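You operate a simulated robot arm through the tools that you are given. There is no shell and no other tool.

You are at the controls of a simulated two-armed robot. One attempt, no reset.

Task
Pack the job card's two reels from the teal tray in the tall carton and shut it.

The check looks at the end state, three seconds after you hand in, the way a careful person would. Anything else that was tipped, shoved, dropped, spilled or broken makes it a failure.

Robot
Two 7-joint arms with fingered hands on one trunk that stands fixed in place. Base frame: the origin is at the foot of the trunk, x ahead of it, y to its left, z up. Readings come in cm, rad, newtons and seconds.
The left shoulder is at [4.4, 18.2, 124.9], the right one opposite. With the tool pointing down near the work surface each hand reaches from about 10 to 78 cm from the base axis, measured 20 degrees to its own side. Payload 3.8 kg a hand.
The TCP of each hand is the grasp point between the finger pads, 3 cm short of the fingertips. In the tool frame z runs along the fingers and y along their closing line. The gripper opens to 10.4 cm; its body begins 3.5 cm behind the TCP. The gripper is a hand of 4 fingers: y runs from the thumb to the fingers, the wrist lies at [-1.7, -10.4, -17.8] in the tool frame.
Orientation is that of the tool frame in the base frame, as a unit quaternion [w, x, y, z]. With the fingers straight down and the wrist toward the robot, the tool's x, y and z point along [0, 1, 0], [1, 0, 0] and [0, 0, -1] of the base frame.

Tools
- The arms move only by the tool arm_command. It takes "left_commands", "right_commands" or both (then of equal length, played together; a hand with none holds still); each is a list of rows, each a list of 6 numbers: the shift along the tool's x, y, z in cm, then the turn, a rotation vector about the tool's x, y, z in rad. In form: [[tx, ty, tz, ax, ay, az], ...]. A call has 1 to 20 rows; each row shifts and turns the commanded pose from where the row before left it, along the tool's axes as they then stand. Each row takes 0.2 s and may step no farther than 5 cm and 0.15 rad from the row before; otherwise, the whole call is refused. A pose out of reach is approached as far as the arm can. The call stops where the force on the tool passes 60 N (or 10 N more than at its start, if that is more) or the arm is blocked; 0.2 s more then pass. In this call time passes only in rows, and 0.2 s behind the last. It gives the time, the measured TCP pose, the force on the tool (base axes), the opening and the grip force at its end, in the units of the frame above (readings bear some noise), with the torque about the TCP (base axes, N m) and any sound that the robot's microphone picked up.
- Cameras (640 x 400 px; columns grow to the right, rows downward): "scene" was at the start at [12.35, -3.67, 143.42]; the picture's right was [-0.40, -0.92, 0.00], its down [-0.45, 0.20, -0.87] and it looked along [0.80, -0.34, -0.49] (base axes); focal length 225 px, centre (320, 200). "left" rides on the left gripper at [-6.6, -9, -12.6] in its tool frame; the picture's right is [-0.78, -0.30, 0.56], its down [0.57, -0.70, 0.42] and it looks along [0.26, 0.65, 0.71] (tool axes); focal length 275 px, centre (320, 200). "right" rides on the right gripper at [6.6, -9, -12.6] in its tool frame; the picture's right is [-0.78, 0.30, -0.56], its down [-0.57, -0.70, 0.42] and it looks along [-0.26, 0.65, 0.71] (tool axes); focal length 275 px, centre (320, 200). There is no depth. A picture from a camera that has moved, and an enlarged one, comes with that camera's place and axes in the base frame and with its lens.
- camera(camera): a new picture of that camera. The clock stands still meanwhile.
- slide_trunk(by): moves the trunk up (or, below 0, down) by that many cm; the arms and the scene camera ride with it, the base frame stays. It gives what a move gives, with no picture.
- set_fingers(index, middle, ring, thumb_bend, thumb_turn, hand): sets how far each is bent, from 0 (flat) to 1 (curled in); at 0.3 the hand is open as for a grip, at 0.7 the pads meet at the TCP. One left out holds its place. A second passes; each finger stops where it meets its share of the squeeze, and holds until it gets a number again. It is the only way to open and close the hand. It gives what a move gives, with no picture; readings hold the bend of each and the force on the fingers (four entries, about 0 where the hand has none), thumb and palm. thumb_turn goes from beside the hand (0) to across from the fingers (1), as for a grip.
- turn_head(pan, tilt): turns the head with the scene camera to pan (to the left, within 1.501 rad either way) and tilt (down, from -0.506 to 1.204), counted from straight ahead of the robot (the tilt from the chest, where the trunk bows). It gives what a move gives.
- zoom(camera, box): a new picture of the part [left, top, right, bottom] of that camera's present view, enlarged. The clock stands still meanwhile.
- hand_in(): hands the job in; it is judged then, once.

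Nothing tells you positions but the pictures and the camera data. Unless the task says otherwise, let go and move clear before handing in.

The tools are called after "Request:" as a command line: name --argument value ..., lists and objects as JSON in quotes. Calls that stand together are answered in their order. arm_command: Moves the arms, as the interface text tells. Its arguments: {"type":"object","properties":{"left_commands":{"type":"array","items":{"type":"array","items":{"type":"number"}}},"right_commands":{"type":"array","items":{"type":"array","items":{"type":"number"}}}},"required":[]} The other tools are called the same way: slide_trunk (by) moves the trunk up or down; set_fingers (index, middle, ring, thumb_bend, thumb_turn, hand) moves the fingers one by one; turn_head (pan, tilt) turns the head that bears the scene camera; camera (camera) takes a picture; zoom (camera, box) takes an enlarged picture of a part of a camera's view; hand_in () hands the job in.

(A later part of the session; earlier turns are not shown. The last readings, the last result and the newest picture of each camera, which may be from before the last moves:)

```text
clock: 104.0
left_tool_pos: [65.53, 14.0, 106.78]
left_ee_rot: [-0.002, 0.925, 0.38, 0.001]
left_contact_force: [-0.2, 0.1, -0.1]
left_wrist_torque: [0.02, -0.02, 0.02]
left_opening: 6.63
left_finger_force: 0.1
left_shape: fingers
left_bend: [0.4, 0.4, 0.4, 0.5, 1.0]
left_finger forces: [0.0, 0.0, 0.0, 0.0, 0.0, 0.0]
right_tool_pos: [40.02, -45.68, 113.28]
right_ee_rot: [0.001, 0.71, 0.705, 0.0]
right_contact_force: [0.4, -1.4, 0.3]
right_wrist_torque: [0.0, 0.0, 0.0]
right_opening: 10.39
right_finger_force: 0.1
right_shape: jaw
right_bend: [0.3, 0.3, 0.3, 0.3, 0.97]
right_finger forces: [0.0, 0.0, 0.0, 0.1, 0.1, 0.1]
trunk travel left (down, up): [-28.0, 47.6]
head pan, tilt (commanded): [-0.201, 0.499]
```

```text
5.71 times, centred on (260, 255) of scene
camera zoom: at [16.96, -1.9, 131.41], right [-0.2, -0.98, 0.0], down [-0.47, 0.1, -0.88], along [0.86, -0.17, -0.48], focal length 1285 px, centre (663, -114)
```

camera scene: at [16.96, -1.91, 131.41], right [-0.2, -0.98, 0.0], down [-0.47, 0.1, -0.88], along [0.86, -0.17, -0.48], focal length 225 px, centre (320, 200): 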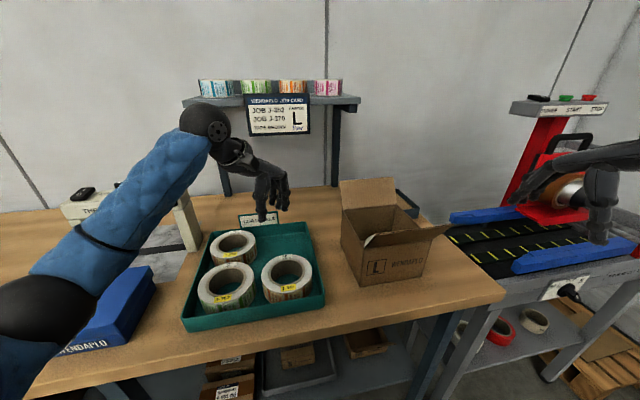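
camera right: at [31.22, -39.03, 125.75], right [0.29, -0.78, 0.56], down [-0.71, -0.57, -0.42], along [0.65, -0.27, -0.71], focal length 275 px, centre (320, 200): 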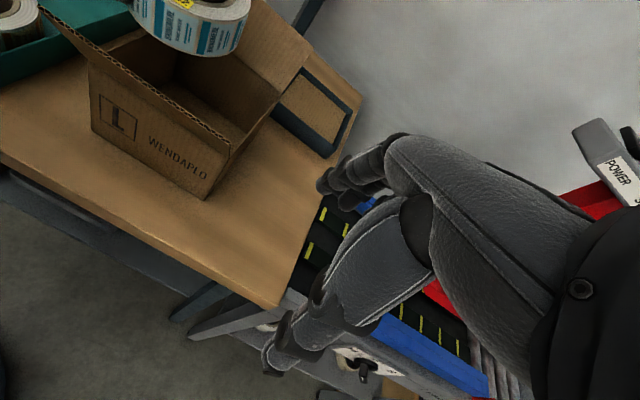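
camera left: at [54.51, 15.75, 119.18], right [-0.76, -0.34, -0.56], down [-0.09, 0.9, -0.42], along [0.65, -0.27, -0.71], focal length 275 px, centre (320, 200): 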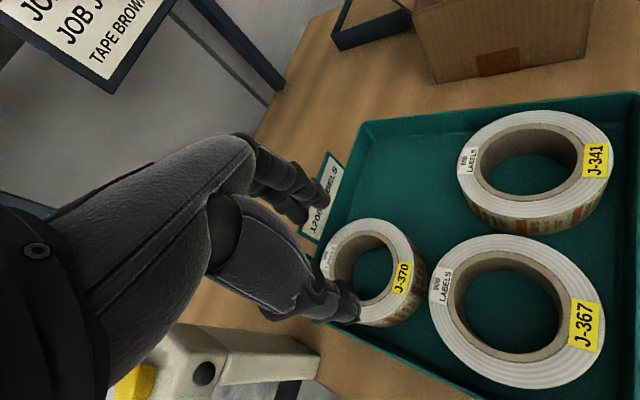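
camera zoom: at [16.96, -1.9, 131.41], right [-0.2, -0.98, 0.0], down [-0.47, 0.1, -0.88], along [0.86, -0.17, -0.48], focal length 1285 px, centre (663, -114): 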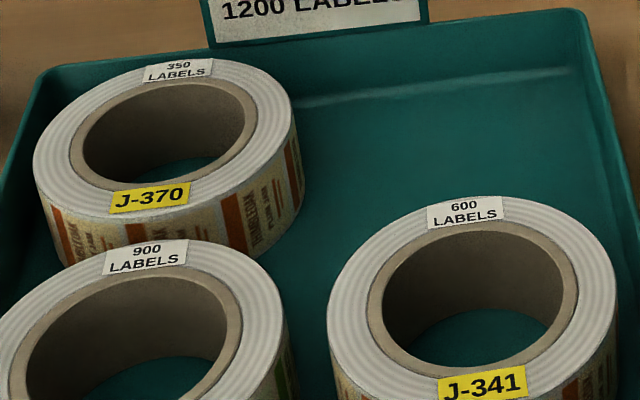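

J‑370's centre is (70.2, 12.3), top at about z=90.4. I'll shift the hand slightly for finger clearance, set the thumb, and descend to just above it.

Request:
set_fingers --hand "left" --thumb_bend 0.53

Request:
arm_command --left_commands '[[0.79, -0.34, 0, 0, 0, 0], [0, 0, 4, 0, 0, 0], [0, 0, 4, 0, 0, 0], [0, 0, 3, 0, 0, 0]]'

Request:
camera --camera "left"

Request:
zoom --camera "scene" --box '[180, 150, 320, 310]'

```text
clock: 105.0
left_tool_pos: [65.64, 13.93, 106.77]
left_ee_rot: [-0.001, 0.925, 0.381, 0.001]
left_contact_force: [0.2, 1.0, 0.5]
left_wrist_torque: [0.01, -0.01, 0.01]
left_opening: 6.33
left_finger_force: 0.0
left_shape: fingers
left_bend: [0.4, 0.4, 0.4, 0.53, 1.0]
left_finger forces: [0.1, 0.1, 0.0, 0.0, 0.1, 0.1]
right_tool_pos: [40.01, -45.74, 113.22]
right_ee_rot: [-0.001, 0.71, 0.704, 0.001]
right_contact_force: [-0.4, -0.5, -0.2]
right_wrist_torque: [0.0, -0.01, -0.03]
right_opening: 10.4
right_finger_force: 0.1
right_shape: jaw
right_bend: [0.3, 0.3, 0.3, 0.3, 0.97]
right_finger forces: [0.0, 0.1, 0.0, 0.0, 0.0, 0.0]
trunk travel left (down, up): [-28.0, 47.6]
head pan, tilt (commanded): [-0.201, 0.499]
```

```text
clock: 106.0
left_tool_pos: [65.73, 14.95, 95.52]
left_ee_rot: [-0.001, 0.924, 0.381, 0.001]
left_contact_force: [-0.5, 0.2, 0.0]
left_wrist_torque: [0.01, 0.0, -0.03]
left_opening: 6.27
left_finger_force: 0.1
left_shape: fingers
left_bend: [0.4, 0.4, 0.4, 0.53, 1.0]
left_finger forces: [0.0, 0.1, 0.0, 0.0, 0.1, 0.0]
right_tool_pos: [40.1, -45.74, 113.12]
right_ee_rot: [0.0, 0.71, 0.704, 0.0]
right_contact_force: [-0.2, 0.4, -0.3]
right_wrist_torque: [0.02, -0.05, 0.02]
right_opening: 10.41
right_finger_force: 0.0
right_shape: jaw
right_bend: [0.3, 0.3, 0.3, 0.3, 0.97]
right_finger forces: [0.0, 0.1, 0.1, 0.0, 0.0, 0.0]
trunk travel left (down, up): [-28.0, 47.6]
head pan, tilt (commanded): [-0.201, 0.499]
```

```text
taken
camera left: at [54.71, 16.71, 108.13], right [-0.76, -0.34, -0.56], down [-0.09, 0.9, -0.42], along [0.65, -0.27, -0.71], focal length 275 px, centre (320, 200)
```

left: 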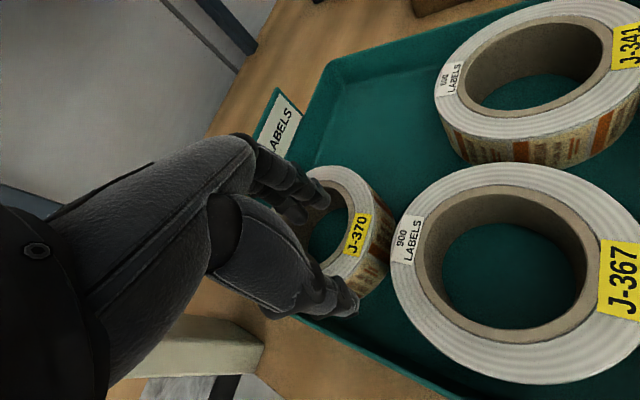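

```text
2.50 times, centred on (250, 230) of scene
camera zoom: at [16.99, -1.88, 131.41], right [-0.2, -0.98, 0.0], down [-0.47, 0.1, -0.88], along [0.86, -0.17, -0.48], focal length 562 px, centre (495, 125)
```

zoom: 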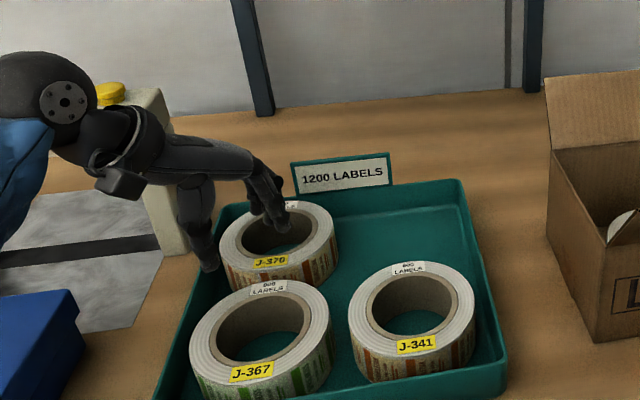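

Request:
zoom --camera "left" --box '[230, 140, 440, 360]'

Request:
zoom --camera "scene" --box '[215, 180, 285, 250]'

```text
1.82 times, centred on (335, 250) of left
camera zoom: at [54.71, 16.71, 108.13], right [-0.76, -0.34, -0.56], down [-0.09, 0.9, -0.42], along [0.65, -0.27, -0.71], focal length 500 px, centre (293, 109)
```

zoom: 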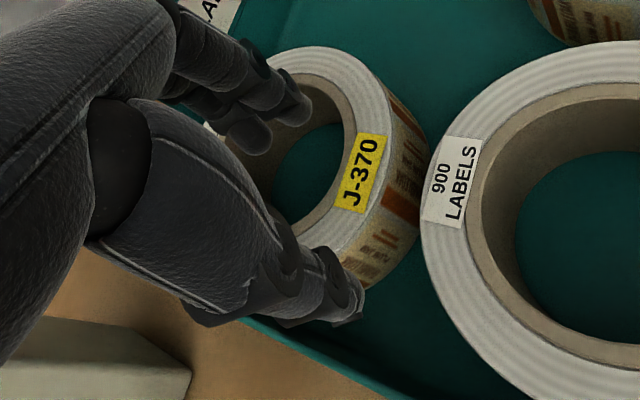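

```text
5.71 times, centred on (250, 215) of scene
camera zoom: at [16.99, -1.88, 131.41], right [-0.2, -0.98, 0.0], down [-0.47, 0.1, -0.88], along [0.86, -0.17, -0.48], focal length 1285 px, centre (720, 114)
```

zoom: 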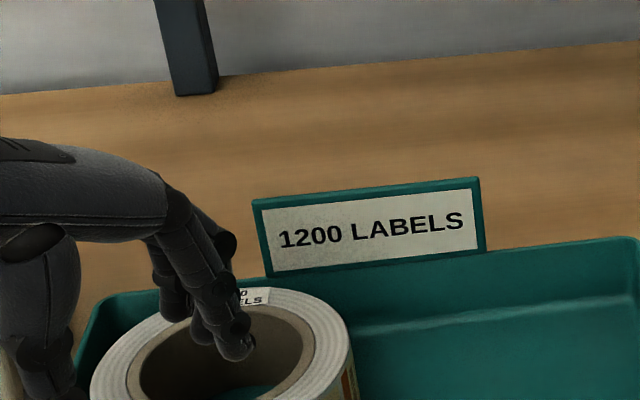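

Fingers and thumb line up with the hole and the gap. Descending to grasp height now.

Request:
arm_command --left_commands '[[0, 0, 2, 0, 0, 0], [0, 0, 2, 0, 0, 0], [0, 0, 1.4, 0, 0, 0]]'

Request:
zoom --camera "left" --box '[230, 140, 440, 360]'

Request:
zoom --camera "scene" --box '[180, 150, 320, 310]'

```text
clock: 106.8
left_tool_pos: [65.93, 14.68, 90.23]
left_ee_rot: [-0.001, 0.924, 0.381, 0.0]
left_contact_force: [1.4, 0.2, 0.0]
left_wrist_torque: [-0.04, -0.03, 0.04]
left_opening: 6.29
left_finger_force: 0.3
left_shape: fingers
left_bend: [0.4, 0.4, 0.4, 0.53, 1.0]
left_finger forces: [1.0, 0.1, 0.0, 0.0, 0.0, 0.0]
right_tool_pos: [40.01, -45.71, 113.19]
right_ee_rot: [-0.001, 0.71, 0.704, 0.0]
right_contact_force: [-0.1, 0.7, 0.4]
right_wrist_torque: [0.04, 0.02, 0.01]
right_opening: 10.39
right_finger_force: 0.0
right_shape: jaw
right_bend: [0.3, 0.3, 0.3, 0.3, 0.97]
right_finger forces: [0.0, 0.0, 0.1, 0.0, 0.0, 0.0]
trunk travel left (down, up): [-28.0, 47.6]
head pan, tilt (commanded): [-0.201, 0.499]
```

```text
1.82 times, centred on (335, 250) of left
camera zoom: at [54.87, 16.51, 102.82], right [-0.76, -0.34, -0.56], down [-0.09, 0.9, -0.42], along [0.65, -0.27, -0.71], focal length 500 px, centre (293, 109)
```

zoom: 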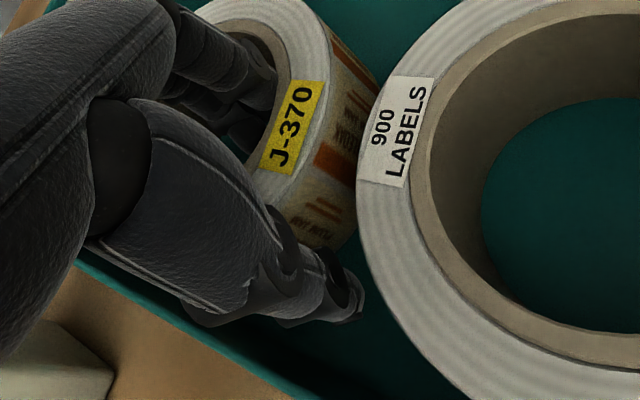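

```text
2.50 times, centred on (250, 230) of scene
camera zoom: at [16.98, -1.88, 131.41], right [-0.2, -0.98, 0.0], down [-0.47, 0.1, -0.88], along [0.86, -0.17, -0.48], focal length 562 px, centre (495, 125)
```

zoom: 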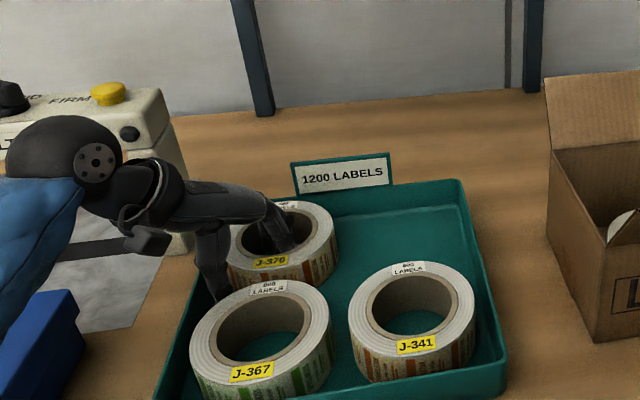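

The hand is in position. Closing the grip on J‑370.

Request:
set_fingers --hand "left" --index 0.75 --middle 0.75 --ring 0.75 --thumb_bend 0.75

Request:
arm_command --left_commands '[[0, 0, -1, 0, 0, 0], [0, 0, -1.5, 0, 0, 0], [0, 0, -1.5, 0, 0, 0]]'

Request:
camera --camera "left"

Request:
zoom --camera "scene" --box '[180, 150, 320, 310]'

```text
clock: 107.8
left_tool_pos: [65.8, 14.77, 90.32]
left_ee_rot: [-0.001, 0.925, 0.38, 0.0]
left_contact_force: [0.4, -1.3, 0.2]
left_wrist_torque: [0.04, 0.12, 0.02]
left_opening: 2.69
left_finger_force: 22.9
left_shape: fingers
left_bend: [0.6, 0.73, 0.73, 0.63, 0.99]
left_finger forces: [12.1, 4.7, 7.7, 0.0, 21.5, 0.1]
right_tool_pos: [40.17, -45.76, 113.3]
right_ee_rot: [0.0, 0.71, 0.705, 0.0]
right_contact_force: [-0.8, -0.2, 0.8]
right_wrist_torque: [0.0, -0.02, 0.0]
right_opening: 10.38
right_finger_force: 0.1
right_shape: jaw
right_bend: [0.3, 0.3, 0.3, 0.3, 0.97]
right_finger forces: [0.1, 0.0, 0.0, 0.0, 0.0, 0.1]
trunk travel left (down, up): [-28.0, 47.6]
head pan, tilt (commanded): [-0.201, 0.499]
```

```text
clock: 108.6
left_tool_pos: [65.94, 14.74, 94.36]
left_ee_rot: [-0.001, 0.925, 0.381, 0.001]
left_contact_force: [-0.1, -0.6, -3.5]
left_wrist_torque: [0.05, 0.14, 0.0]
left_opening: 2.7
left_finger_force: 22.6
left_shape: fingers
left_bend: [0.6, 0.73, 0.73, 0.63, 0.99]
left_finger forces: [11.4, 4.7, 7.4, 0.0, 21.7, 0.0]
right_tool_pos: [40.16, -45.78, 113.19]
right_ee_rot: [0.0, 0.709, 0.705, 0.0]
right_contact_force: [0.2, 0.5, -0.2]
right_wrist_torque: [-0.01, -0.01, 0.02]
right_opening: 10.38
right_finger_force: 0.1
right_shape: jaw
right_bend: [0.3, 0.3, 0.3, 0.3, 0.97]
right_finger forces: [0.0, 0.0, 0.0, 0.0, 0.0, 0.1]
trunk travel left (down, up): [-28.0, 47.6]
head pan, tilt (commanded): [-0.201, 0.499]
```

```text
taken
camera left: at [54.82, 16.51, 106.86], right [-0.76, -0.34, -0.56], down [-0.09, 0.9, -0.42], along [0.65, -0.27, -0.71], focal length 275 px, centre (320, 200)
```

left: 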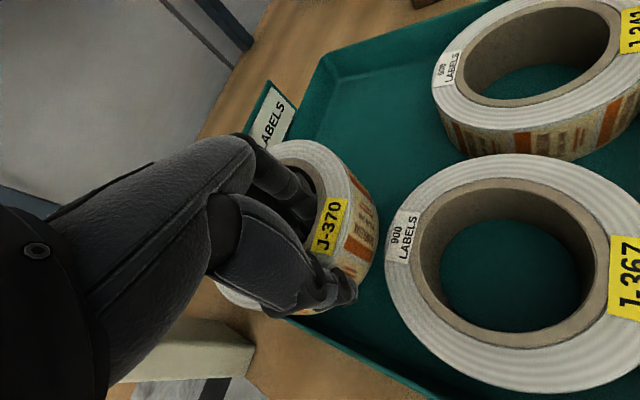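

```text
2.50 times, centred on (250, 230) of scene
camera zoom: at [16.98, -1.9, 131.41], right [-0.2, -0.98, 0.0], down [-0.47, 0.1, -0.88], along [0.86, -0.17, -0.48], focal length 562 px, centre (495, 125)
```

zoom: 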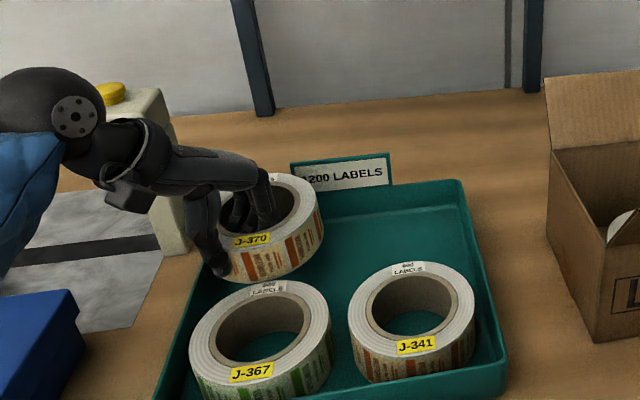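

J‑370 is lifted cleanly. I'll raise it and carry it to just left of the carton, as before.

Request:
arm_command --left_commands '[[0, 0, -3.1, 0, 0, 0], [0, 0, -3.1, 0, 0, 0], [0, 0, -3.1, 0, 0, 0], [0, 0, -3.1, 0, 0, 0], [-3.43, 2.15, 0, 0, 0, 0], [-3.43, 2.15, 0, 0, 0, 0], [-3.43, 2.15, 0, 0, 0, 0], [-3.43, 2.15, 0, 0, 0, 0], [-3.43, 2.15, 0, 0, 0, 0], [-3.43, 2.15, 0, 0, 0, 0]]'

Request:
camera --camera "left"

Request:
camera --camera "scene"

```text
clock: 110.8
left_tool_pos: [60.5, -8.89, 106.66]
left_ee_rot: [-0.001, 0.924, 0.382, 0.001]
left_contact_force: [-0.4, -0.3, -3.2]
left_wrist_torque: [0.09, 0.14, -0.01]
left_opening: 2.67
left_finger_force: 22.5
left_shape: fingers
left_bend: [0.6, 0.73, 0.73, 0.63, 0.99]
left_finger forces: [11.4, 4.5, 7.7, 0.1, 21.4, 0.1]
right_tool_pos: [40.06, -45.87, 113.14]
right_ee_rot: [-0.001, 0.71, 0.705, 0.001]
right_contact_force: [-0.2, -0.5, -1.3]
right_wrist_torque: [-0.01, 0.0, -0.02]
right_opening: 10.37
right_finger_force: 0.0
right_shape: jaw
right_bend: [0.3, 0.3, 0.3, 0.3, 0.97]
right_finger forces: [0.0, 0.1, 0.0, 0.1, 0.1, 0.1]
trunk travel left (down, up): [-28.0, 47.6]
head pan, tilt (commanded): [-0.201, 0.499]
```

```text
taken
camera left: at [49.42, -7.15, 119.08], right [-0.76, -0.34, -0.56], down [-0.09, 0.9, -0.42], along [0.65, -0.27, -0.71], focal length 275 px, centre (320, 200)
```

left: 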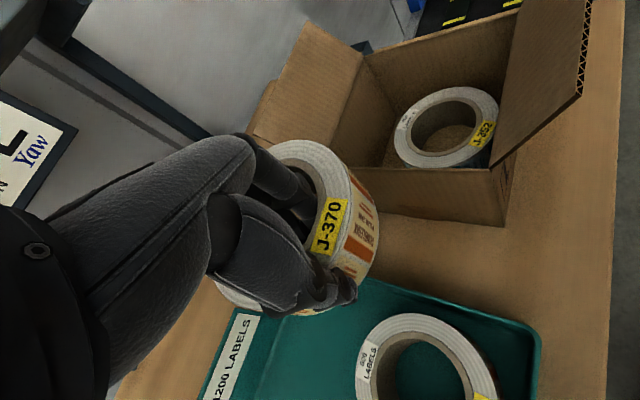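

```text
taken
camera scene: at [16.96, -2.0, 131.41], right [-0.2, -0.98, 0.0], down [-0.47, 0.1, -0.88], along [0.86, -0.17, -0.48], focal length 225 px, centre (320, 200)
```

scene: 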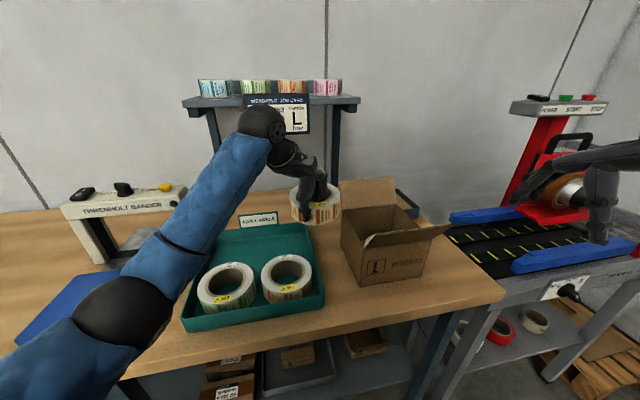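

I'll set the hand to −70° yaw with a 0.2 rad tilt here, clear of the carton, then slide the reel in over the left wall.

Request:
arm_command --left_commands '[[0, 0, 0, 0, 0, 0.109], [0, 0, 0, 0, 0, 0.109], [0, 0, 0, 0, 0, 0.109], [0, 0, 0, 0, 0, 0.109], [0, 0, 0, -0.1, 0, 0], [0, 0, 0, -0.1, 0, 0]]'

Request:
arm_command --left_commands '[[-1.87, 3.53, 0.72, 0, 0, 0], [-1.87, 3.53, 0.72, 0, 0, 0], [-1.87, 3.53, 0.72, 0, 0, 0], [-1.87, 3.53, 0.72, 0, 0, 0]]'

Request:
camera --camera "left"

Request:
zoom --camera "scene" --box '[280, 90, 480, 300]'

Request:
zoom --camera "right" --box '[40, 0, 340, 220]'

```text
clock: 112.2
left_tool_pos: [60.26, -8.79, 106.68]
left_ee_rot: [0.098, 0.98, 0.171, 0.019]
left_contact_force: [0.8, -0.2, -2.2]
left_wrist_torque: [0.12, 0.07, 0.01]
left_opening: 2.65
left_finger_force: 22.5
left_shape: fingers
left_bend: [0.6, 0.73, 0.73, 0.63, 0.99]
left_finger forces: [11.5, 4.6, 7.3, 0.0, 21.6, 0.0]
right_tool_pos: [40.03, -45.79, 113.18]
right_ee_rot: [0.0, 0.709, 0.705, -0.001]
right_contact_force: [0.4, -1.5, 1.2]
right_wrist_torque: [0.01, 0.0, 0.02]
right_opening: 10.38
right_finger_force: 0.1
right_shape: jaw
right_bend: [0.3, 0.3, 0.3, 0.3, 0.97]
right_finger forces: [0.0, 0.0, 0.0, 0.1, 0.0, 0.0]
trunk travel left (down, up): [-28.0, 47.6]
head pan, tilt (commanded): [-0.201, 0.499]
```

```text
clock: 113.2
left_tool_pos: [58.18, -24.91, 106.77]
left_ee_rot: [0.096, 0.98, 0.173, 0.018]
left_contact_force: [0.5, 0.1, -3.5]
left_wrist_torque: [0.13, 0.13, -0.01]
left_opening: 2.66
left_finger_force: 21.6
left_shape: fingers
left_bend: [0.6, 0.74, 0.73, 0.63, 0.99]
left_finger forces: [11.2, 4.7, 7.2, 0.0, 21.2, 0.0]
right_tool_pos: [40.18, -45.81, 113.2]
right_ee_rot: [0.0, 0.709, 0.705, 0.0]
right_contact_force: [0.5, 0.7, -0.2]
right_wrist_torque: [-0.02, 0.0, 0.06]
right_opening: 10.39
right_finger_force: 0.0
right_shape: jaw
right_bend: [0.3, 0.3, 0.3, 0.3, 0.97]
right_finger forces: [0.0, 0.0, 0.0, 0.0, 0.0, 0.0]
trunk travel left (down, up): [-28.0, 47.6]
head pan, tilt (commanded): [-0.201, 0.499]
```

```text
taken
camera left: at [48.12, -16.56, 117.27], right [-0.79, -0.09, -0.61], down [0.33, 0.76, -0.55], along [0.51, -0.64, -0.57], focal length 275 px, centre (320, 200)
```

left: 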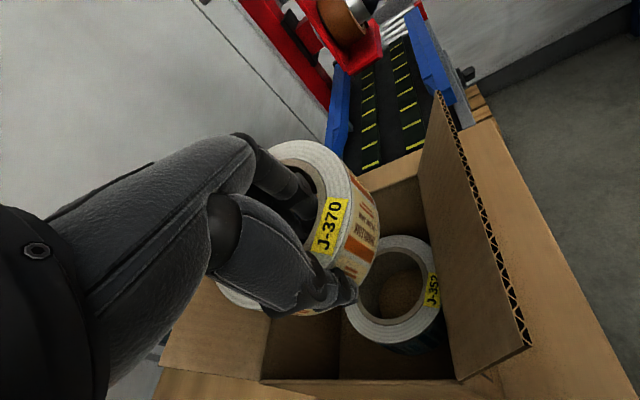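

```text
1.90 times, centred on (380, 195) of scene
camera zoom: at [16.91, -1.97, 131.42], right [-0.2, -0.98, 0.0], down [-0.47, 0.1, -0.88], along [0.86, -0.17, -0.48], focal length 428 px, centre (206, 210)
```

zoom: 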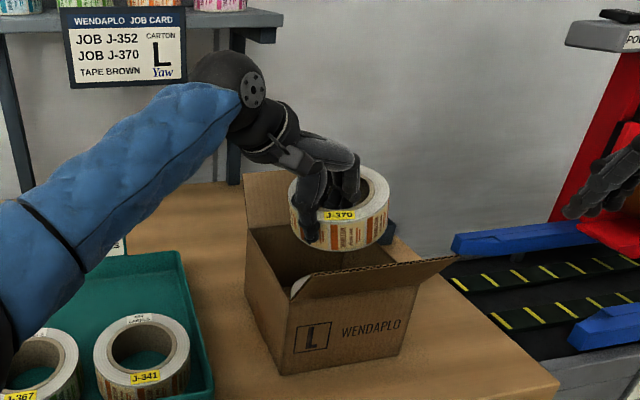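

```text
1.82 times, centred on (190, 110) of right
camera zoom: at [31.08, -39.13, 125.78], right [0.29, -0.78, 0.56], down [-0.71, -0.57, -0.43], along [0.65, -0.27, -0.71], focal length 500 px, centre (556, 364)
```

zoom: 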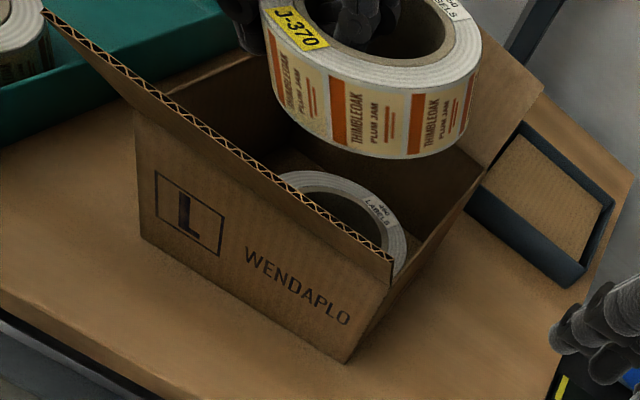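

J‑370 is above the carton opening. I'll lower it 3 cm, still above the rim, so the right camera can see all of it for a centring check.

Request:
arm_command --left_commands '[[0, -0.29, 1.47, 0, 0, 0], [0, -0.29, 1.47, 0, 0, 0]]'

Request:
zoom --camera "right" --box '[100, 0, 300, 130]'

Request:
zoom --camera "scene" --box '[320, 140, 420, 240]'

Request:
camera --camera "left"

```text
clock: 113.8
left_tool_pos: [58.29, -24.95, 103.76]
left_ee_rot: [0.098, 0.98, 0.171, 0.017]
left_contact_force: [0.8, 0.0, -3.0]
left_wrist_torque: [0.1, 0.1, 0.01]
left_opening: 2.63
left_finger_force: 22.0
left_shape: fingers
left_bend: [0.6, 0.74, 0.73, 0.63, 0.99]
left_finger forces: [11.4, 4.4, 7.2, 0.1, 21.2, 0.0]
right_tool_pos: [40.09, -45.7, 113.2]
right_ee_rot: [-0.001, 0.709, 0.705, 0.0]
right_contact_force: [0.5, -0.8, 0.6]
right_wrist_torque: [0.01, -0.02, -0.02]
right_opening: 10.37
right_finger_force: 0.1
right_shape: jaw
right_bend: [0.3, 0.3, 0.3, 0.3, 0.97]
right_finger forces: [0.0, 0.1, 0.0, 0.1, 0.0, 0.0]
trunk travel left (down, up): [-28.0, 47.6]
head pan, tilt (commanded): [-0.201, 0.499]
```

```text
3.08 times, centred on (200, 65) of right
camera zoom: at [31.19, -39.07, 125.75], right [0.29, -0.78, 0.56], down [-0.71, -0.57, -0.42], along [0.65, -0.27, -0.71], focal length 847 px, centre (689, 615)
```

zoom: 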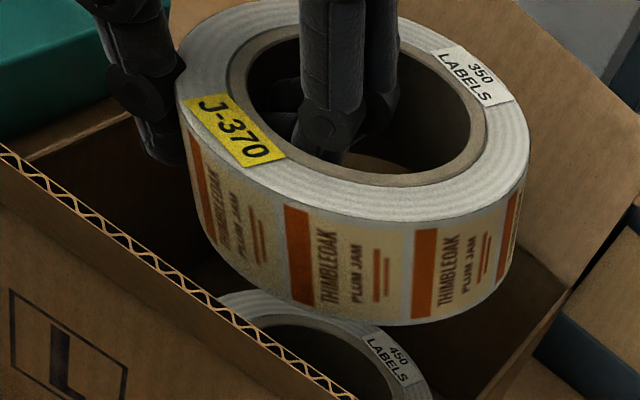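

```text
4.00 times, centred on (370, 190) of scene
camera zoom: at [17.02, -1.91, 131.4], right [-0.2, -0.98, 0.0], down [-0.47, 0.1, -0.88], along [0.86, -0.17, -0.48], focal length 900 px, centre (120, 240)
```

zoom: 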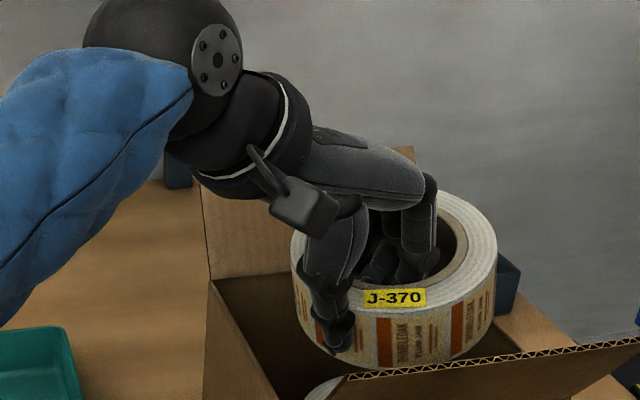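

```text
taken
camera left: at [48.14, -16.54, 114.27], right [-0.79, -0.09, -0.61], down [0.33, 0.76, -0.55], along [0.51, -0.64, -0.57], focal length 275 px, centre (320, 200)
```

left: 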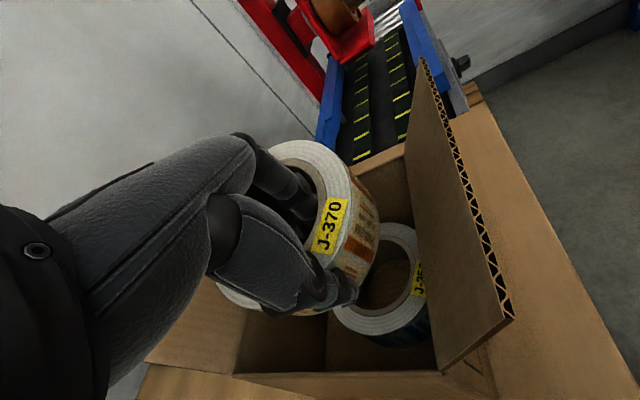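

Triangulating both views puts J‑370's centre near (60.8, −27.4). I'll shift it by (+0.8, −0.8) to centre it, then lower into the carton.

Request:
arm_command --left_commands '[[0.48, 1.0, 0.2, 0, 0, 0], [0, -0.39, 1.96, 0, 0, 0], [0, -0.39, 1.96, 0, 0, 0]]'

Request:
zoom --camera "right" --box '[40, 0, 340, 220]'

Request:
camera --camera "left"

Request:
zoom --camera "scene" --box '[290, 110, 450, 290]'

```text
clock: 114.6
left_tool_pos: [59.12, -25.81, 99.75]
left_ee_rot: [0.097, 0.98, 0.172, 0.018]
left_contact_force: [-0.2, -0.3, -3.5]
left_wrist_torque: [0.08, 0.09, 0.02]
left_opening: 2.65
left_finger_force: 22.2
left_shape: fingers
left_bend: [0.6, 0.74, 0.73, 0.62, 0.99]
left_finger forces: [11.2, 4.5, 7.3, 0.0, 21.2, 0.0]
left hand out of reach, approached as far as the arm can: row 1
right_tool_pos: [40.03, -45.89, 113.1]
right_ee_rot: [0.0, 0.709, 0.705, 0.0]
right_contact_force: [0.4, -0.3, -0.5]
right_wrist_torque: [-0.02, 0.04, -0.01]
right_opening: 10.37
right_finger_force: 0.0
right_shape: jaw
right_bend: [0.3, 0.3, 0.3, 0.3, 0.97]
right_finger forces: [0.0, 0.1, 0.0, 0.1, 0.1, 0.1]
trunk travel left (down, up): [-28.0, 47.6]
head pan, tilt (commanded): [-0.201, 0.499]
```

```text
1.82 times, centred on (190, 110) of right
camera zoom: at [31.18, -39.09, 125.74], right [0.29, -0.78, 0.56], down [-0.71, -0.57, -0.42], along [0.65, -0.27, -0.71], focal length 500 px, centre (556, 364)
```

zoom: 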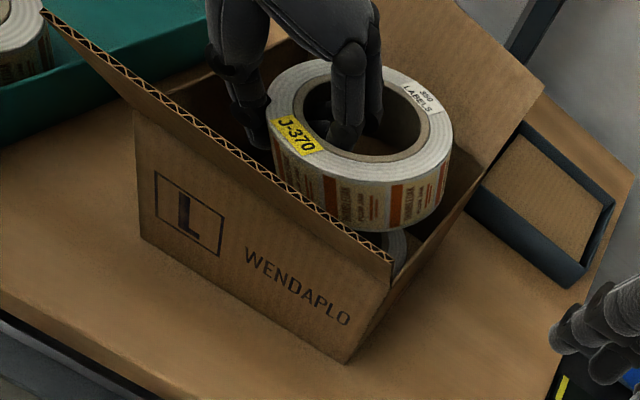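

```text
taken
camera left: at [49.02, -17.36, 110.17], right [-0.79, -0.09, -0.61], down [0.33, 0.76, -0.55], along [0.51, -0.64, -0.57], focal length 275 px, centre (320, 200)
```

left: 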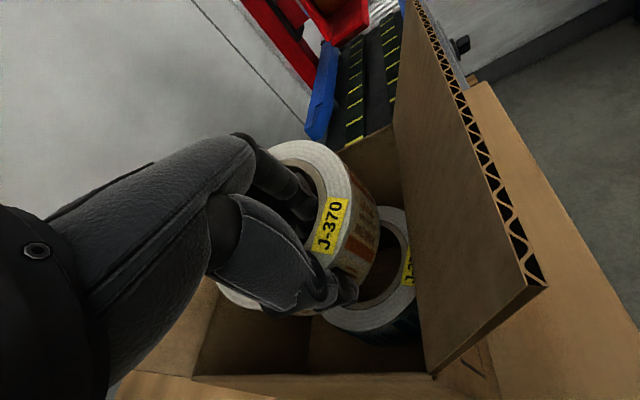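

```text
2.22 times, centred on (370, 200) of scene
camera zoom: at [17.01, -1.93, 131.4], right [-0.2, -0.98, 0.0], down [-0.47, 0.1, -0.88], along [0.86, -0.17, -0.48], focal length 500 px, centre (209, 200)
```

zoom: 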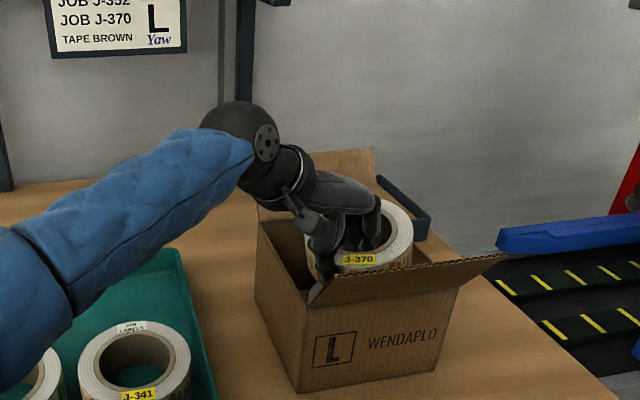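

It's entering cleanly with no contact. I'll lower further toward the top of J‑352, in small steps at the end.

Request:
arm_command --left_commands '[[0, -0.39, 1.96, 0, 0, 0], [0, -0.3, 1.5, 0, 0, 0], [0, -0.1, 0.5, 0, 0, 0]]'

Request:
zoom --camera "right" --box '[40, 0, 340, 220]'

```text
clock: 115.4
left_tool_pos: [59.15, -25.74, 95.55]
left_ee_rot: [0.097, 0.98, 0.171, 0.018]
left_contact_force: [-0.1, 0.4, -3.8]
left_wrist_torque: [0.07, 0.09, 0.0]
left_opening: 2.66
left_finger_force: 22.1
left_shape: fingers
left_bend: [0.6, 0.74, 0.73, 0.62, 0.99]
left_finger forces: [11.3, 4.3, 7.2, 0.1, 21.2, 0.0]
right_tool_pos: [40.13, -45.83, 113.14]
right_ee_rot: [0.0, 0.71, 0.704, 0.0]
right_contact_force: [0.0, 0.9, -0.1]
right_wrist_torque: [0.0, 0.01, -0.01]
right_opening: 10.39
right_finger_force: 0.0
right_shape: jaw
right_bend: [0.3, 0.3, 0.3, 0.3, 0.97]
right_finger forces: [0.0, 0.0, 0.1, 0.1, 0.0, 0.0]
trunk travel left (down, up): [-28.0, 47.6]
head pan, tilt (commanded): [-0.201, 0.499]
```

```text
1.82 times, centred on (190, 110) of right
camera zoom: at [31.17, -39.08, 125.75], right [0.29, -0.78, 0.56], down [-0.71, -0.57, -0.42], along [0.65, -0.27, -0.71], focal length 500 px, centre (556, 364)
```

zoom: 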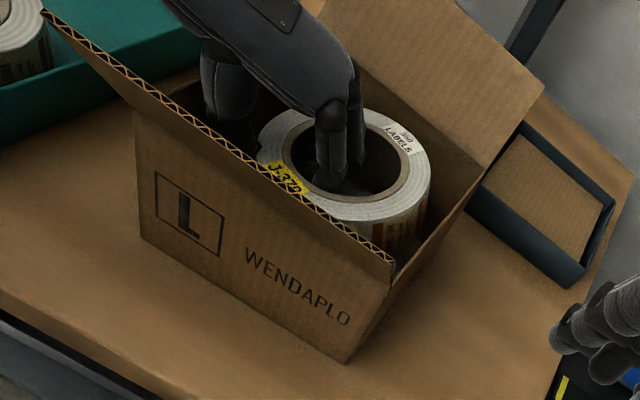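

Request:
arm_command --left_commands '[[0, -0.08, 0.4, 0, 0, 0], [0, -0.08, 0.4, 0, 0, 0]]'

Request:
arm_command --left_commands '[[0, 0, 0, 0.06, 0, 0], [0, -0.05, 0.3, 0, 0, 0]]'

```text
clock: 116.0
left_tool_pos: [58.99, -25.88, 95.25]
left_ee_rot: [0.102, 0.98, 0.17, 0.021]
left_contact_force: [5.3, -3.3, 20.0]
left_wrist_torque: [0.19, -0.11, -0.04]
left_opening: 2.61
left_finger_force: 27.2
left_shape: fingers
left_bend: [0.6, 0.74, 0.73, 0.63, 0.99]
left_finger forces: [14.7, 8.2, 10.6, 0.0, 21.0, 0.1]
right_tool_pos: [39.96, -45.65, 113.29]
right_ee_rot: [0.001, 0.71, 0.705, 0.001]
right_contact_force: [0.4, -0.3, 0.3]
right_wrist_torque: [-0.04, -0.01, -0.02]
right_opening: 10.37
right_finger_force: 0.0
right_shape: jaw
right_bend: [0.3, 0.3, 0.3, 0.3, 0.97]
right_finger forces: [0.0, 0.0, 0.0, 0.0, 0.0, 0.0]
trunk travel left (down, up): [-28.0, 47.6]
head pan, tilt (commanded): [-0.201, 0.499]
```

```text
clock: 116.6
left_tool_pos: [58.52, -25.54, 94.79]
left_ee_rot: [0.075, 0.982, 0.172, 0.015]
left_contact_force: [2.5, -10.8, 36.9]
left_wrist_torque: [-0.04, -0.18, -0.12]
left_opening: 2.57
left_finger_force: 30.0
left_shape: fingers
left_bend: [0.71, 0.75, 0.74, 0.63, 0.99]
left_finger forces: [16.4, 9.8, 13.8, 0.0, 21.3, 0.0]
left hand out of reach, approached as far as the arm can: row 1
right_tool_pos: [39.77, -45.62, 113.48]
right_ee_rot: [0.001, 0.709, 0.705, 0.001]
right_contact_force: [0.2, 0.0, 1.0]
right_wrist_torque: [-0.01, -0.01, 0.02]
right_opening: 10.39
right_finger_force: 0.1
right_shape: jaw
right_bend: [0.3, 0.3, 0.3, 0.3, 0.97]
right_finger forces: [0.1, 0.0, 0.0, 0.1, 0.0, 0.0]
trunk travel left (down, up): [-28.0, 47.6]
head pan, tilt (commanded): [-0.201, 0.499]
```

J‑370 is now pressing on J‑352 beneath, about 37 N. I'll ease up until the load is light, then release.

Request:
arm_command --left_commands '[[0, 0.06, -0.4, 0, 0, 0], [0, 0.04, -0.25, 0, 0, 0]]'

Request:
zoom --camera "right" --box '[40, 0, 340, 220]'

```text
clock: 117.2
left_tool_pos: [58.79, -25.27, 94.84]
left_ee_rot: [0.068, 0.983, 0.173, 0.014]
left_contact_force: [-0.4, -5.5, 18.7]
left_wrist_torque: [0.09, 0.09, -0.03]
left_opening: 2.62
left_finger_force: 26.5
left_shape: fingers
left_bend: [0.71, 0.74, 0.74, 0.63, 0.99]
left_finger forces: [14.6, 7.0, 9.7, 0.1, 21.8, 0.0]
right_tool_pos: [39.96, -45.78, 113.27]
right_ee_rot: [0.001, 0.709, 0.705, 0.0]
right_contact_force: [-0.1, 0.9, -0.7]
right_wrist_torque: [0.0, 0.03, 0.03]
right_opening: 10.4
right_finger_force: 0.0
right_shape: jaw
right_bend: [0.3, 0.3, 0.3, 0.3, 0.97]
right_finger forces: [0.1, 0.1, 0.0, 0.0, 0.1, 0.0]
trunk travel left (down, up): [-28.0, 47.6]
head pan, tilt (commanded): [-0.201, 0.499]
```

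```text
1.82 times, centred on (190, 110) of right
camera zoom: at [30.99, -39.07, 125.79], right [0.29, -0.78, 0.56], down [-0.7, -0.57, -0.43], along [0.65, -0.27, -0.71], focal length 500 px, centre (556, 364)
```

zoom: 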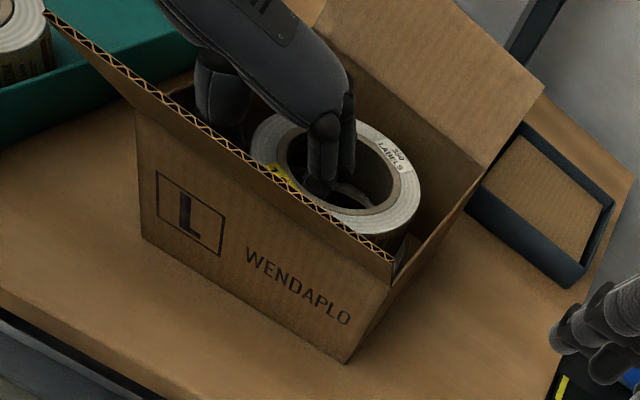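

Request:
arm_command --left_commands '[[0, 0.05, -0.35, 0, 0, 0]]'

Request:
set_fingers --hand "left" --index 0.55 --middle 0.55 --ring 0.55 --thumb_bend 0.5

Request:
zoom --camera "right" --box '[40, 0, 340, 220]'

```text
clock: 117.6
left_tool_pos: [58.63, -25.19, 94.8]
left_ee_rot: [0.066, 0.983, 0.172, 0.013]
left_contact_force: [-0.1, -1.9, 3.7]
left_wrist_torque: [0.09, 0.09, -0.01]
left_opening: 2.62
left_finger_force: 24.0
left_shape: fingers
left_bend: [0.71, 0.74, 0.74, 0.62, 0.99]
left_finger forces: [12.5, 5.9, 8.4, 0.0, 21.2, 0.1]
right_tool_pos: [39.99, -45.81, 113.26]
right_ee_rot: [0.0, 0.709, 0.705, 0.001]
right_contact_force: [-0.2, 0.1, 0.5]
right_wrist_torque: [-0.01, -0.01, 0.01]
right_opening: 10.38
right_finger_force: 0.2
right_shape: jaw
right_bend: [0.3, 0.3, 0.3, 0.3, 0.97]
right_finger forces: [0.0, 0.1, 0.0, 0.0, 0.1, 0.1]
trunk travel left (down, up): [-28.0, 47.6]
head pan, tilt (commanded): [-0.201, 0.499]
```

```text
clock: 118.6
left_tool_pos: [58.63, -25.3, 95.09]
left_ee_rot: [0.068, 0.983, 0.172, 0.014]
left_contact_force: [-0.7, -0.1, -0.3]
left_wrist_torque: [0.01, -0.03, 0.01]
left_opening: 4.67
left_finger_force: 0.1
left_shape: fingers
left_bend: [0.55, 0.55, 0.55, 0.5, 1.0]
left_finger forces: [0.0, 0.1, 0.0, 0.1, 0.1, 0.0]
right_tool_pos: [40.05, -45.79, 113.18]
right_ee_rot: [0.0, 0.709, 0.705, -0.001]
right_contact_force: [0.2, 0.4, -0.2]
right_wrist_torque: [0.01, 0.03, 0.01]
right_opening: 10.38
right_finger_force: 0.1
right_shape: jaw
right_bend: [0.3, 0.3, 0.3, 0.3, 0.97]
right_finger forces: [0.0, 0.0, 0.0, 0.0, 0.1, 0.1]
trunk travel left (down, up): [-28.0, 47.6]
head pan, tilt (commanded): [-0.201, 0.499]
```

```text
1.82 times, centred on (190, 110) of right
camera zoom: at [31.13, -39.06, 125.77], right [0.29, -0.78, 0.56], down [-0.71, -0.57, -0.42], along [0.65, -0.27, -0.71], focal length 500 px, centre (556, 364)
```

zoom: 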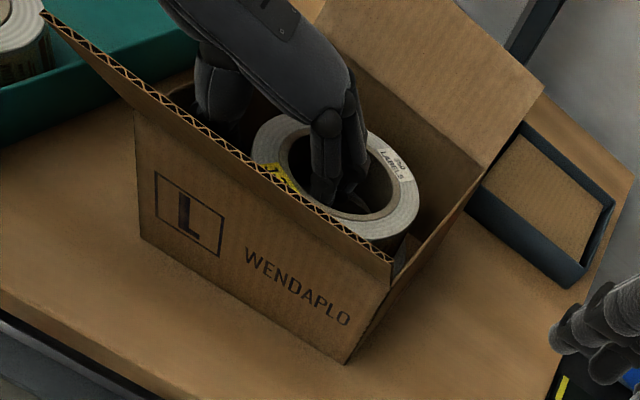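

Released. Lifting straight out and checking both reels.

Request:
arm_command --left_commands '[[0, 0.2, -1.48, 0, 0, 0], [0, 0.28, -1.98, 0, 0, 0], [0, 0.41, -2.97, 0, 0, 0], [0, 0.41, -2.97, 0, 0, 0], [0, 0.41, -2.97, 0, 0, 0]]'

Request:
camera --camera "left"

Request:
zoom --camera "right" --box '[40, 0, 340, 220]'

```text
clock: 119.8
left_tool_pos: [59.1, -23.97, 106.66]
left_ee_rot: [0.068, 0.983, 0.172, 0.013]
left_contact_force: [1.3, -0.5, 0.1]
left_wrist_torque: [0.01, -0.01, 0.02]
left_opening: 4.67
left_finger_force: 0.0
left_shape: fingers
left_bend: [0.55, 0.55, 0.55, 0.5, 1.0]
left_finger forces: [0.1, 0.0, 0.0, 0.1, 0.0, 0.1]
left hand out of reach, approached as far as the arm can: row 3, 5
right_tool_pos: [40.02, -45.78, 113.22]
right_ee_rot: [0.0, 0.709, 0.705, 0.0]
right_contact_force: [0.5, -0.3, -0.6]
right_wrist_torque: [0.01, -0.02, -0.01]
right_opening: 10.4
right_finger_force: 0.1
right_shape: jaw
right_bend: [0.3, 0.3, 0.3, 0.3, 0.97]
right_finger forces: [0.0, 0.0, 0.0, 0.0, 0.0, 0.1]
trunk travel left (down, up): [-28.0, 47.6]
head pan, tilt (commanded): [-0.201, 0.499]
```

```text
taken
camera left: at [49.25, -16.11, 117.74], right [-0.8, -0.06, -0.59], down [0.32, 0.79, -0.52], along [0.5, -0.61, -0.62], focal length 275 px, centre (320, 200)
```

left: 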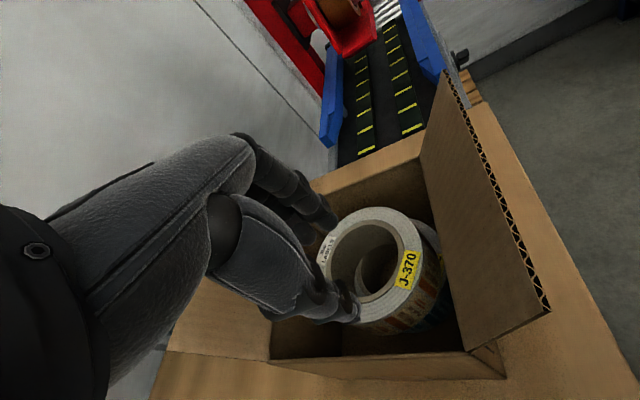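

```text
1.82 times, centred on (190, 110) of right
camera zoom: at [31.14, -39.05, 125.77], right [0.29, -0.78, 0.56], down [-0.71, -0.57, -0.42], along [0.65, -0.27, -0.71], focal length 500 px, centre (556, 364)
```

zoom: 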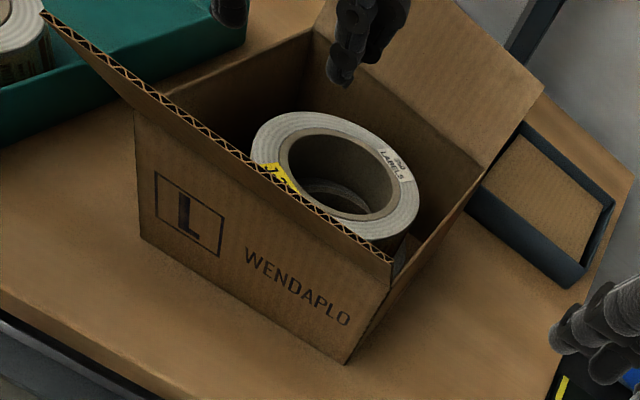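

Both reels are stacked in the carton: J‑352 at the bottom and J‑370 on top, below the rim. I'll withdraw the left hand to the tray side, then bring the right hand over toward the back flap.

Request:
arm_command --left_commands '[[1.93, -3.8, -1.03, 0, 0, 0], [1.93, -3.8, -1.03, 0, 0, 0], [1.93, -3.8, -1.03, 0, 0, 0], [1.93, -3.8, -1.03, 0, 0, 0], [1.93, -3.8, -1.03, 0, 0, 0], [1.93, -3.8, -1.03, 0, 0, 0], [1.93, -3.8, 0, 0, 0, 0]]'

Request:
arm_command --right_commands '[[2.3, 4, -0.5, 0, 0, 0], [2.3, 4, -0.5, 0, 0, 0], [2.3, 4, 0, 0, 0, 0], [2.3, 4, 0, 0, 0, 0], [2.3, 4, 0, 0, 0, 0], [2.3, 4, 0, 0, 0, 0]]'

Request:
camera --camera "scene"

Request:
camera --camera "right"

```text
clock: 121.4
left_tool_pos: [62.96, 6.31, 109.06]
left_ee_rot: [0.068, 0.983, 0.172, 0.013]
left_contact_force: [1.3, -0.5, 0.4]
left_wrist_torque: [0.0, 0.01, -0.02]
left_opening: 4.68
left_finger_force: 0.1
left_shape: fingers
left_bend: [0.55, 0.55, 0.55, 0.5, 1.0]
left_finger forces: [0.0, 0.0, 0.0, 0.0, 0.0, 0.0]
right_tool_pos: [39.98, -45.69, 113.32]
right_ee_rot: [0.0, 0.709, 0.705, 0.0]
right_contact_force: [0.4, -0.6, -0.7]
right_wrist_torque: [-0.03, 0.0, 0.0]
right_opening: 10.41
right_finger_force: 0.1
right_shape: jaw
right_bend: [0.3, 0.3, 0.3, 0.3, 0.97]
right_finger forces: [0.0, 0.1, 0.1, 0.0, 0.0, 0.0]
trunk travel left (down, up): [-28.0, 47.6]
head pan, tilt (commanded): [-0.201, 0.499]
```

```text
clock: 122.8
left_tool_pos: [62.91, 6.24, 109.09]
left_ee_rot: [0.068, 0.983, 0.171, 0.011]
left_contact_force: [0.0, 0.4, -0.3]
left_wrist_torque: [0.0, 0.01, 0.04]
left_opening: 4.68
left_finger_force: 0.1
left_shape: fingers
left_bend: [0.55, 0.55, 0.55, 0.5, 1.0]
left_finger forces: [0.0, 0.0, 0.0, 0.0, 0.0, 0.2]
right_tool_pos: [64.53, -32.27, 114.25]
right_ee_rot: [-0.001, 0.71, 0.704, -0.001]
right_contact_force: [0.6, 0.3, 0.0]
right_wrist_torque: [0.03, -0.03, 0.0]
right_opening: 10.4
right_finger_force: 0.1
right_shape: jaw
right_bend: [0.3, 0.3, 0.3, 0.3, 0.97]
right_finger forces: [0.0, 0.0, 0.0, 0.0, 0.1, 0.1]
trunk travel left (down, up): [-28.0, 47.6]
head pan, tilt (commanded): [-0.201, 0.499]
```

```text
taken
camera scene: at [17.08, -1.82, 131.39], right [-0.2, -0.98, 0.0], down [-0.47, 0.09, -0.88], along [0.86, -0.18, -0.48], focal length 225 px, centre (320, 200)
```

scene: 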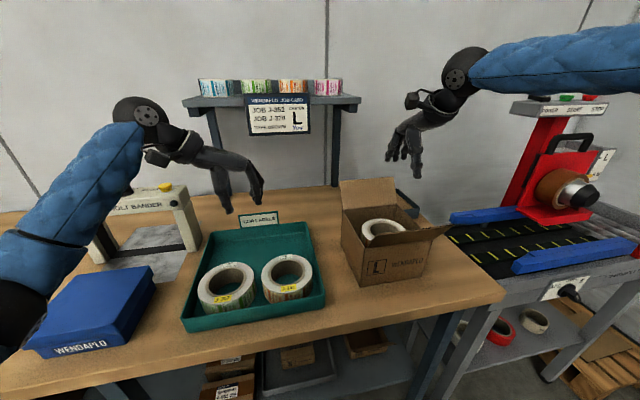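

```text
taken
camera right: at [55.62, -25.64, 126.83], right [0.29, -0.78, 0.56], down [-0.71, -0.57, -0.42], along [0.65, -0.27, -0.71], focal length 275 px, centre (320, 200)
```

right: 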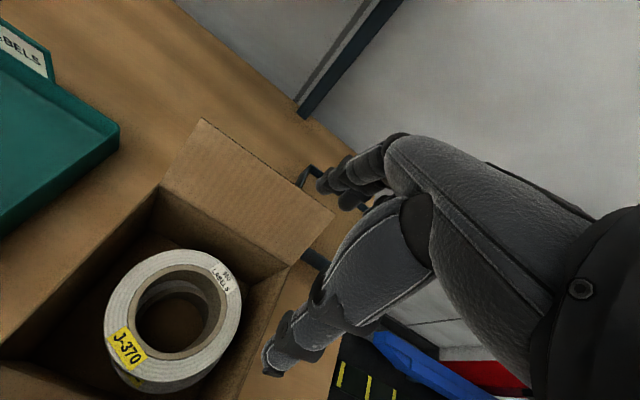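

The carton holds both reels, and the right hand is above it. I'll move it forward so the fingers are beyond the back flap's free edge.

Request:
arm_command --right_commands '[[1.2, 3, 0, 0, 0, 0], [1.2, 3, 0, 0, 0, 0], [0, 2.5, 0, 0, 0, 0]]'

Request:
camera --camera "right"

Request:
zoom --camera "scene" --box '[320, 60, 520, 300]'

```text
clock: 123.6
left_tool_pos: [62.89, 6.31, 109.05]
left_ee_rot: [0.069, 0.983, 0.172, 0.012]
left_contact_force: [-1.2, 1.0, -0.5]
left_wrist_torque: [0.0, -0.02, 0.0]
left_opening: 4.67
left_finger_force: 0.0
left_shape: fingers
left_bend: [0.55, 0.55, 0.55, 0.5, 1.0]
left_finger forces: [0.0, 0.1, 0.0, 0.1, 0.0, 0.0]
right_tool_pos: [71.71, -30.59, 114.45]
right_ee_rot: [0.001, 0.711, 0.704, -0.001]
right_contact_force: [-0.1, 0.8, 0.0]
right_wrist_torque: [-0.03, 0.0, -0.03]
right_opening: 10.42
right_finger_force: 0.1
right_shape: jaw
right_bend: [0.3, 0.3, 0.3, 0.3, 0.97]
right_finger forces: [0.0, 0.0, 0.0, 0.0, 0.0, 0.0]
right hand out of reach, approached as far as the arm can: row 3
trunk travel left (down, up): [-28.0, 47.6]
head pan, tilt (commanded): [-0.201, 0.499]
```

```text
taken
camera right: at [62.83, -23.84, 127.03], right [0.29, -0.78, 0.56], down [-0.71, -0.57, -0.42], along [0.65, -0.27, -0.71], focal length 275 px, centre (320, 200)
```

right: 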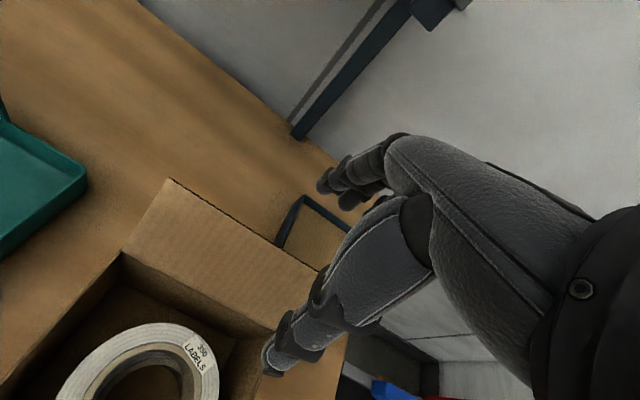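

```text
1.67 times, centred on (420, 180) of scene
camera zoom: at [16.89, -1.81, 131.43], right [-0.2, -0.98, 0.0], down [-0.47, 0.09, -0.88], along [0.86, -0.18, -0.48], focal length 375 px, centre (153, 233)
```

zoom: 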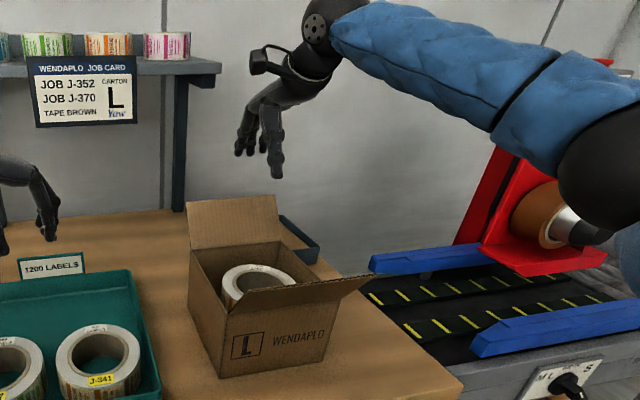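

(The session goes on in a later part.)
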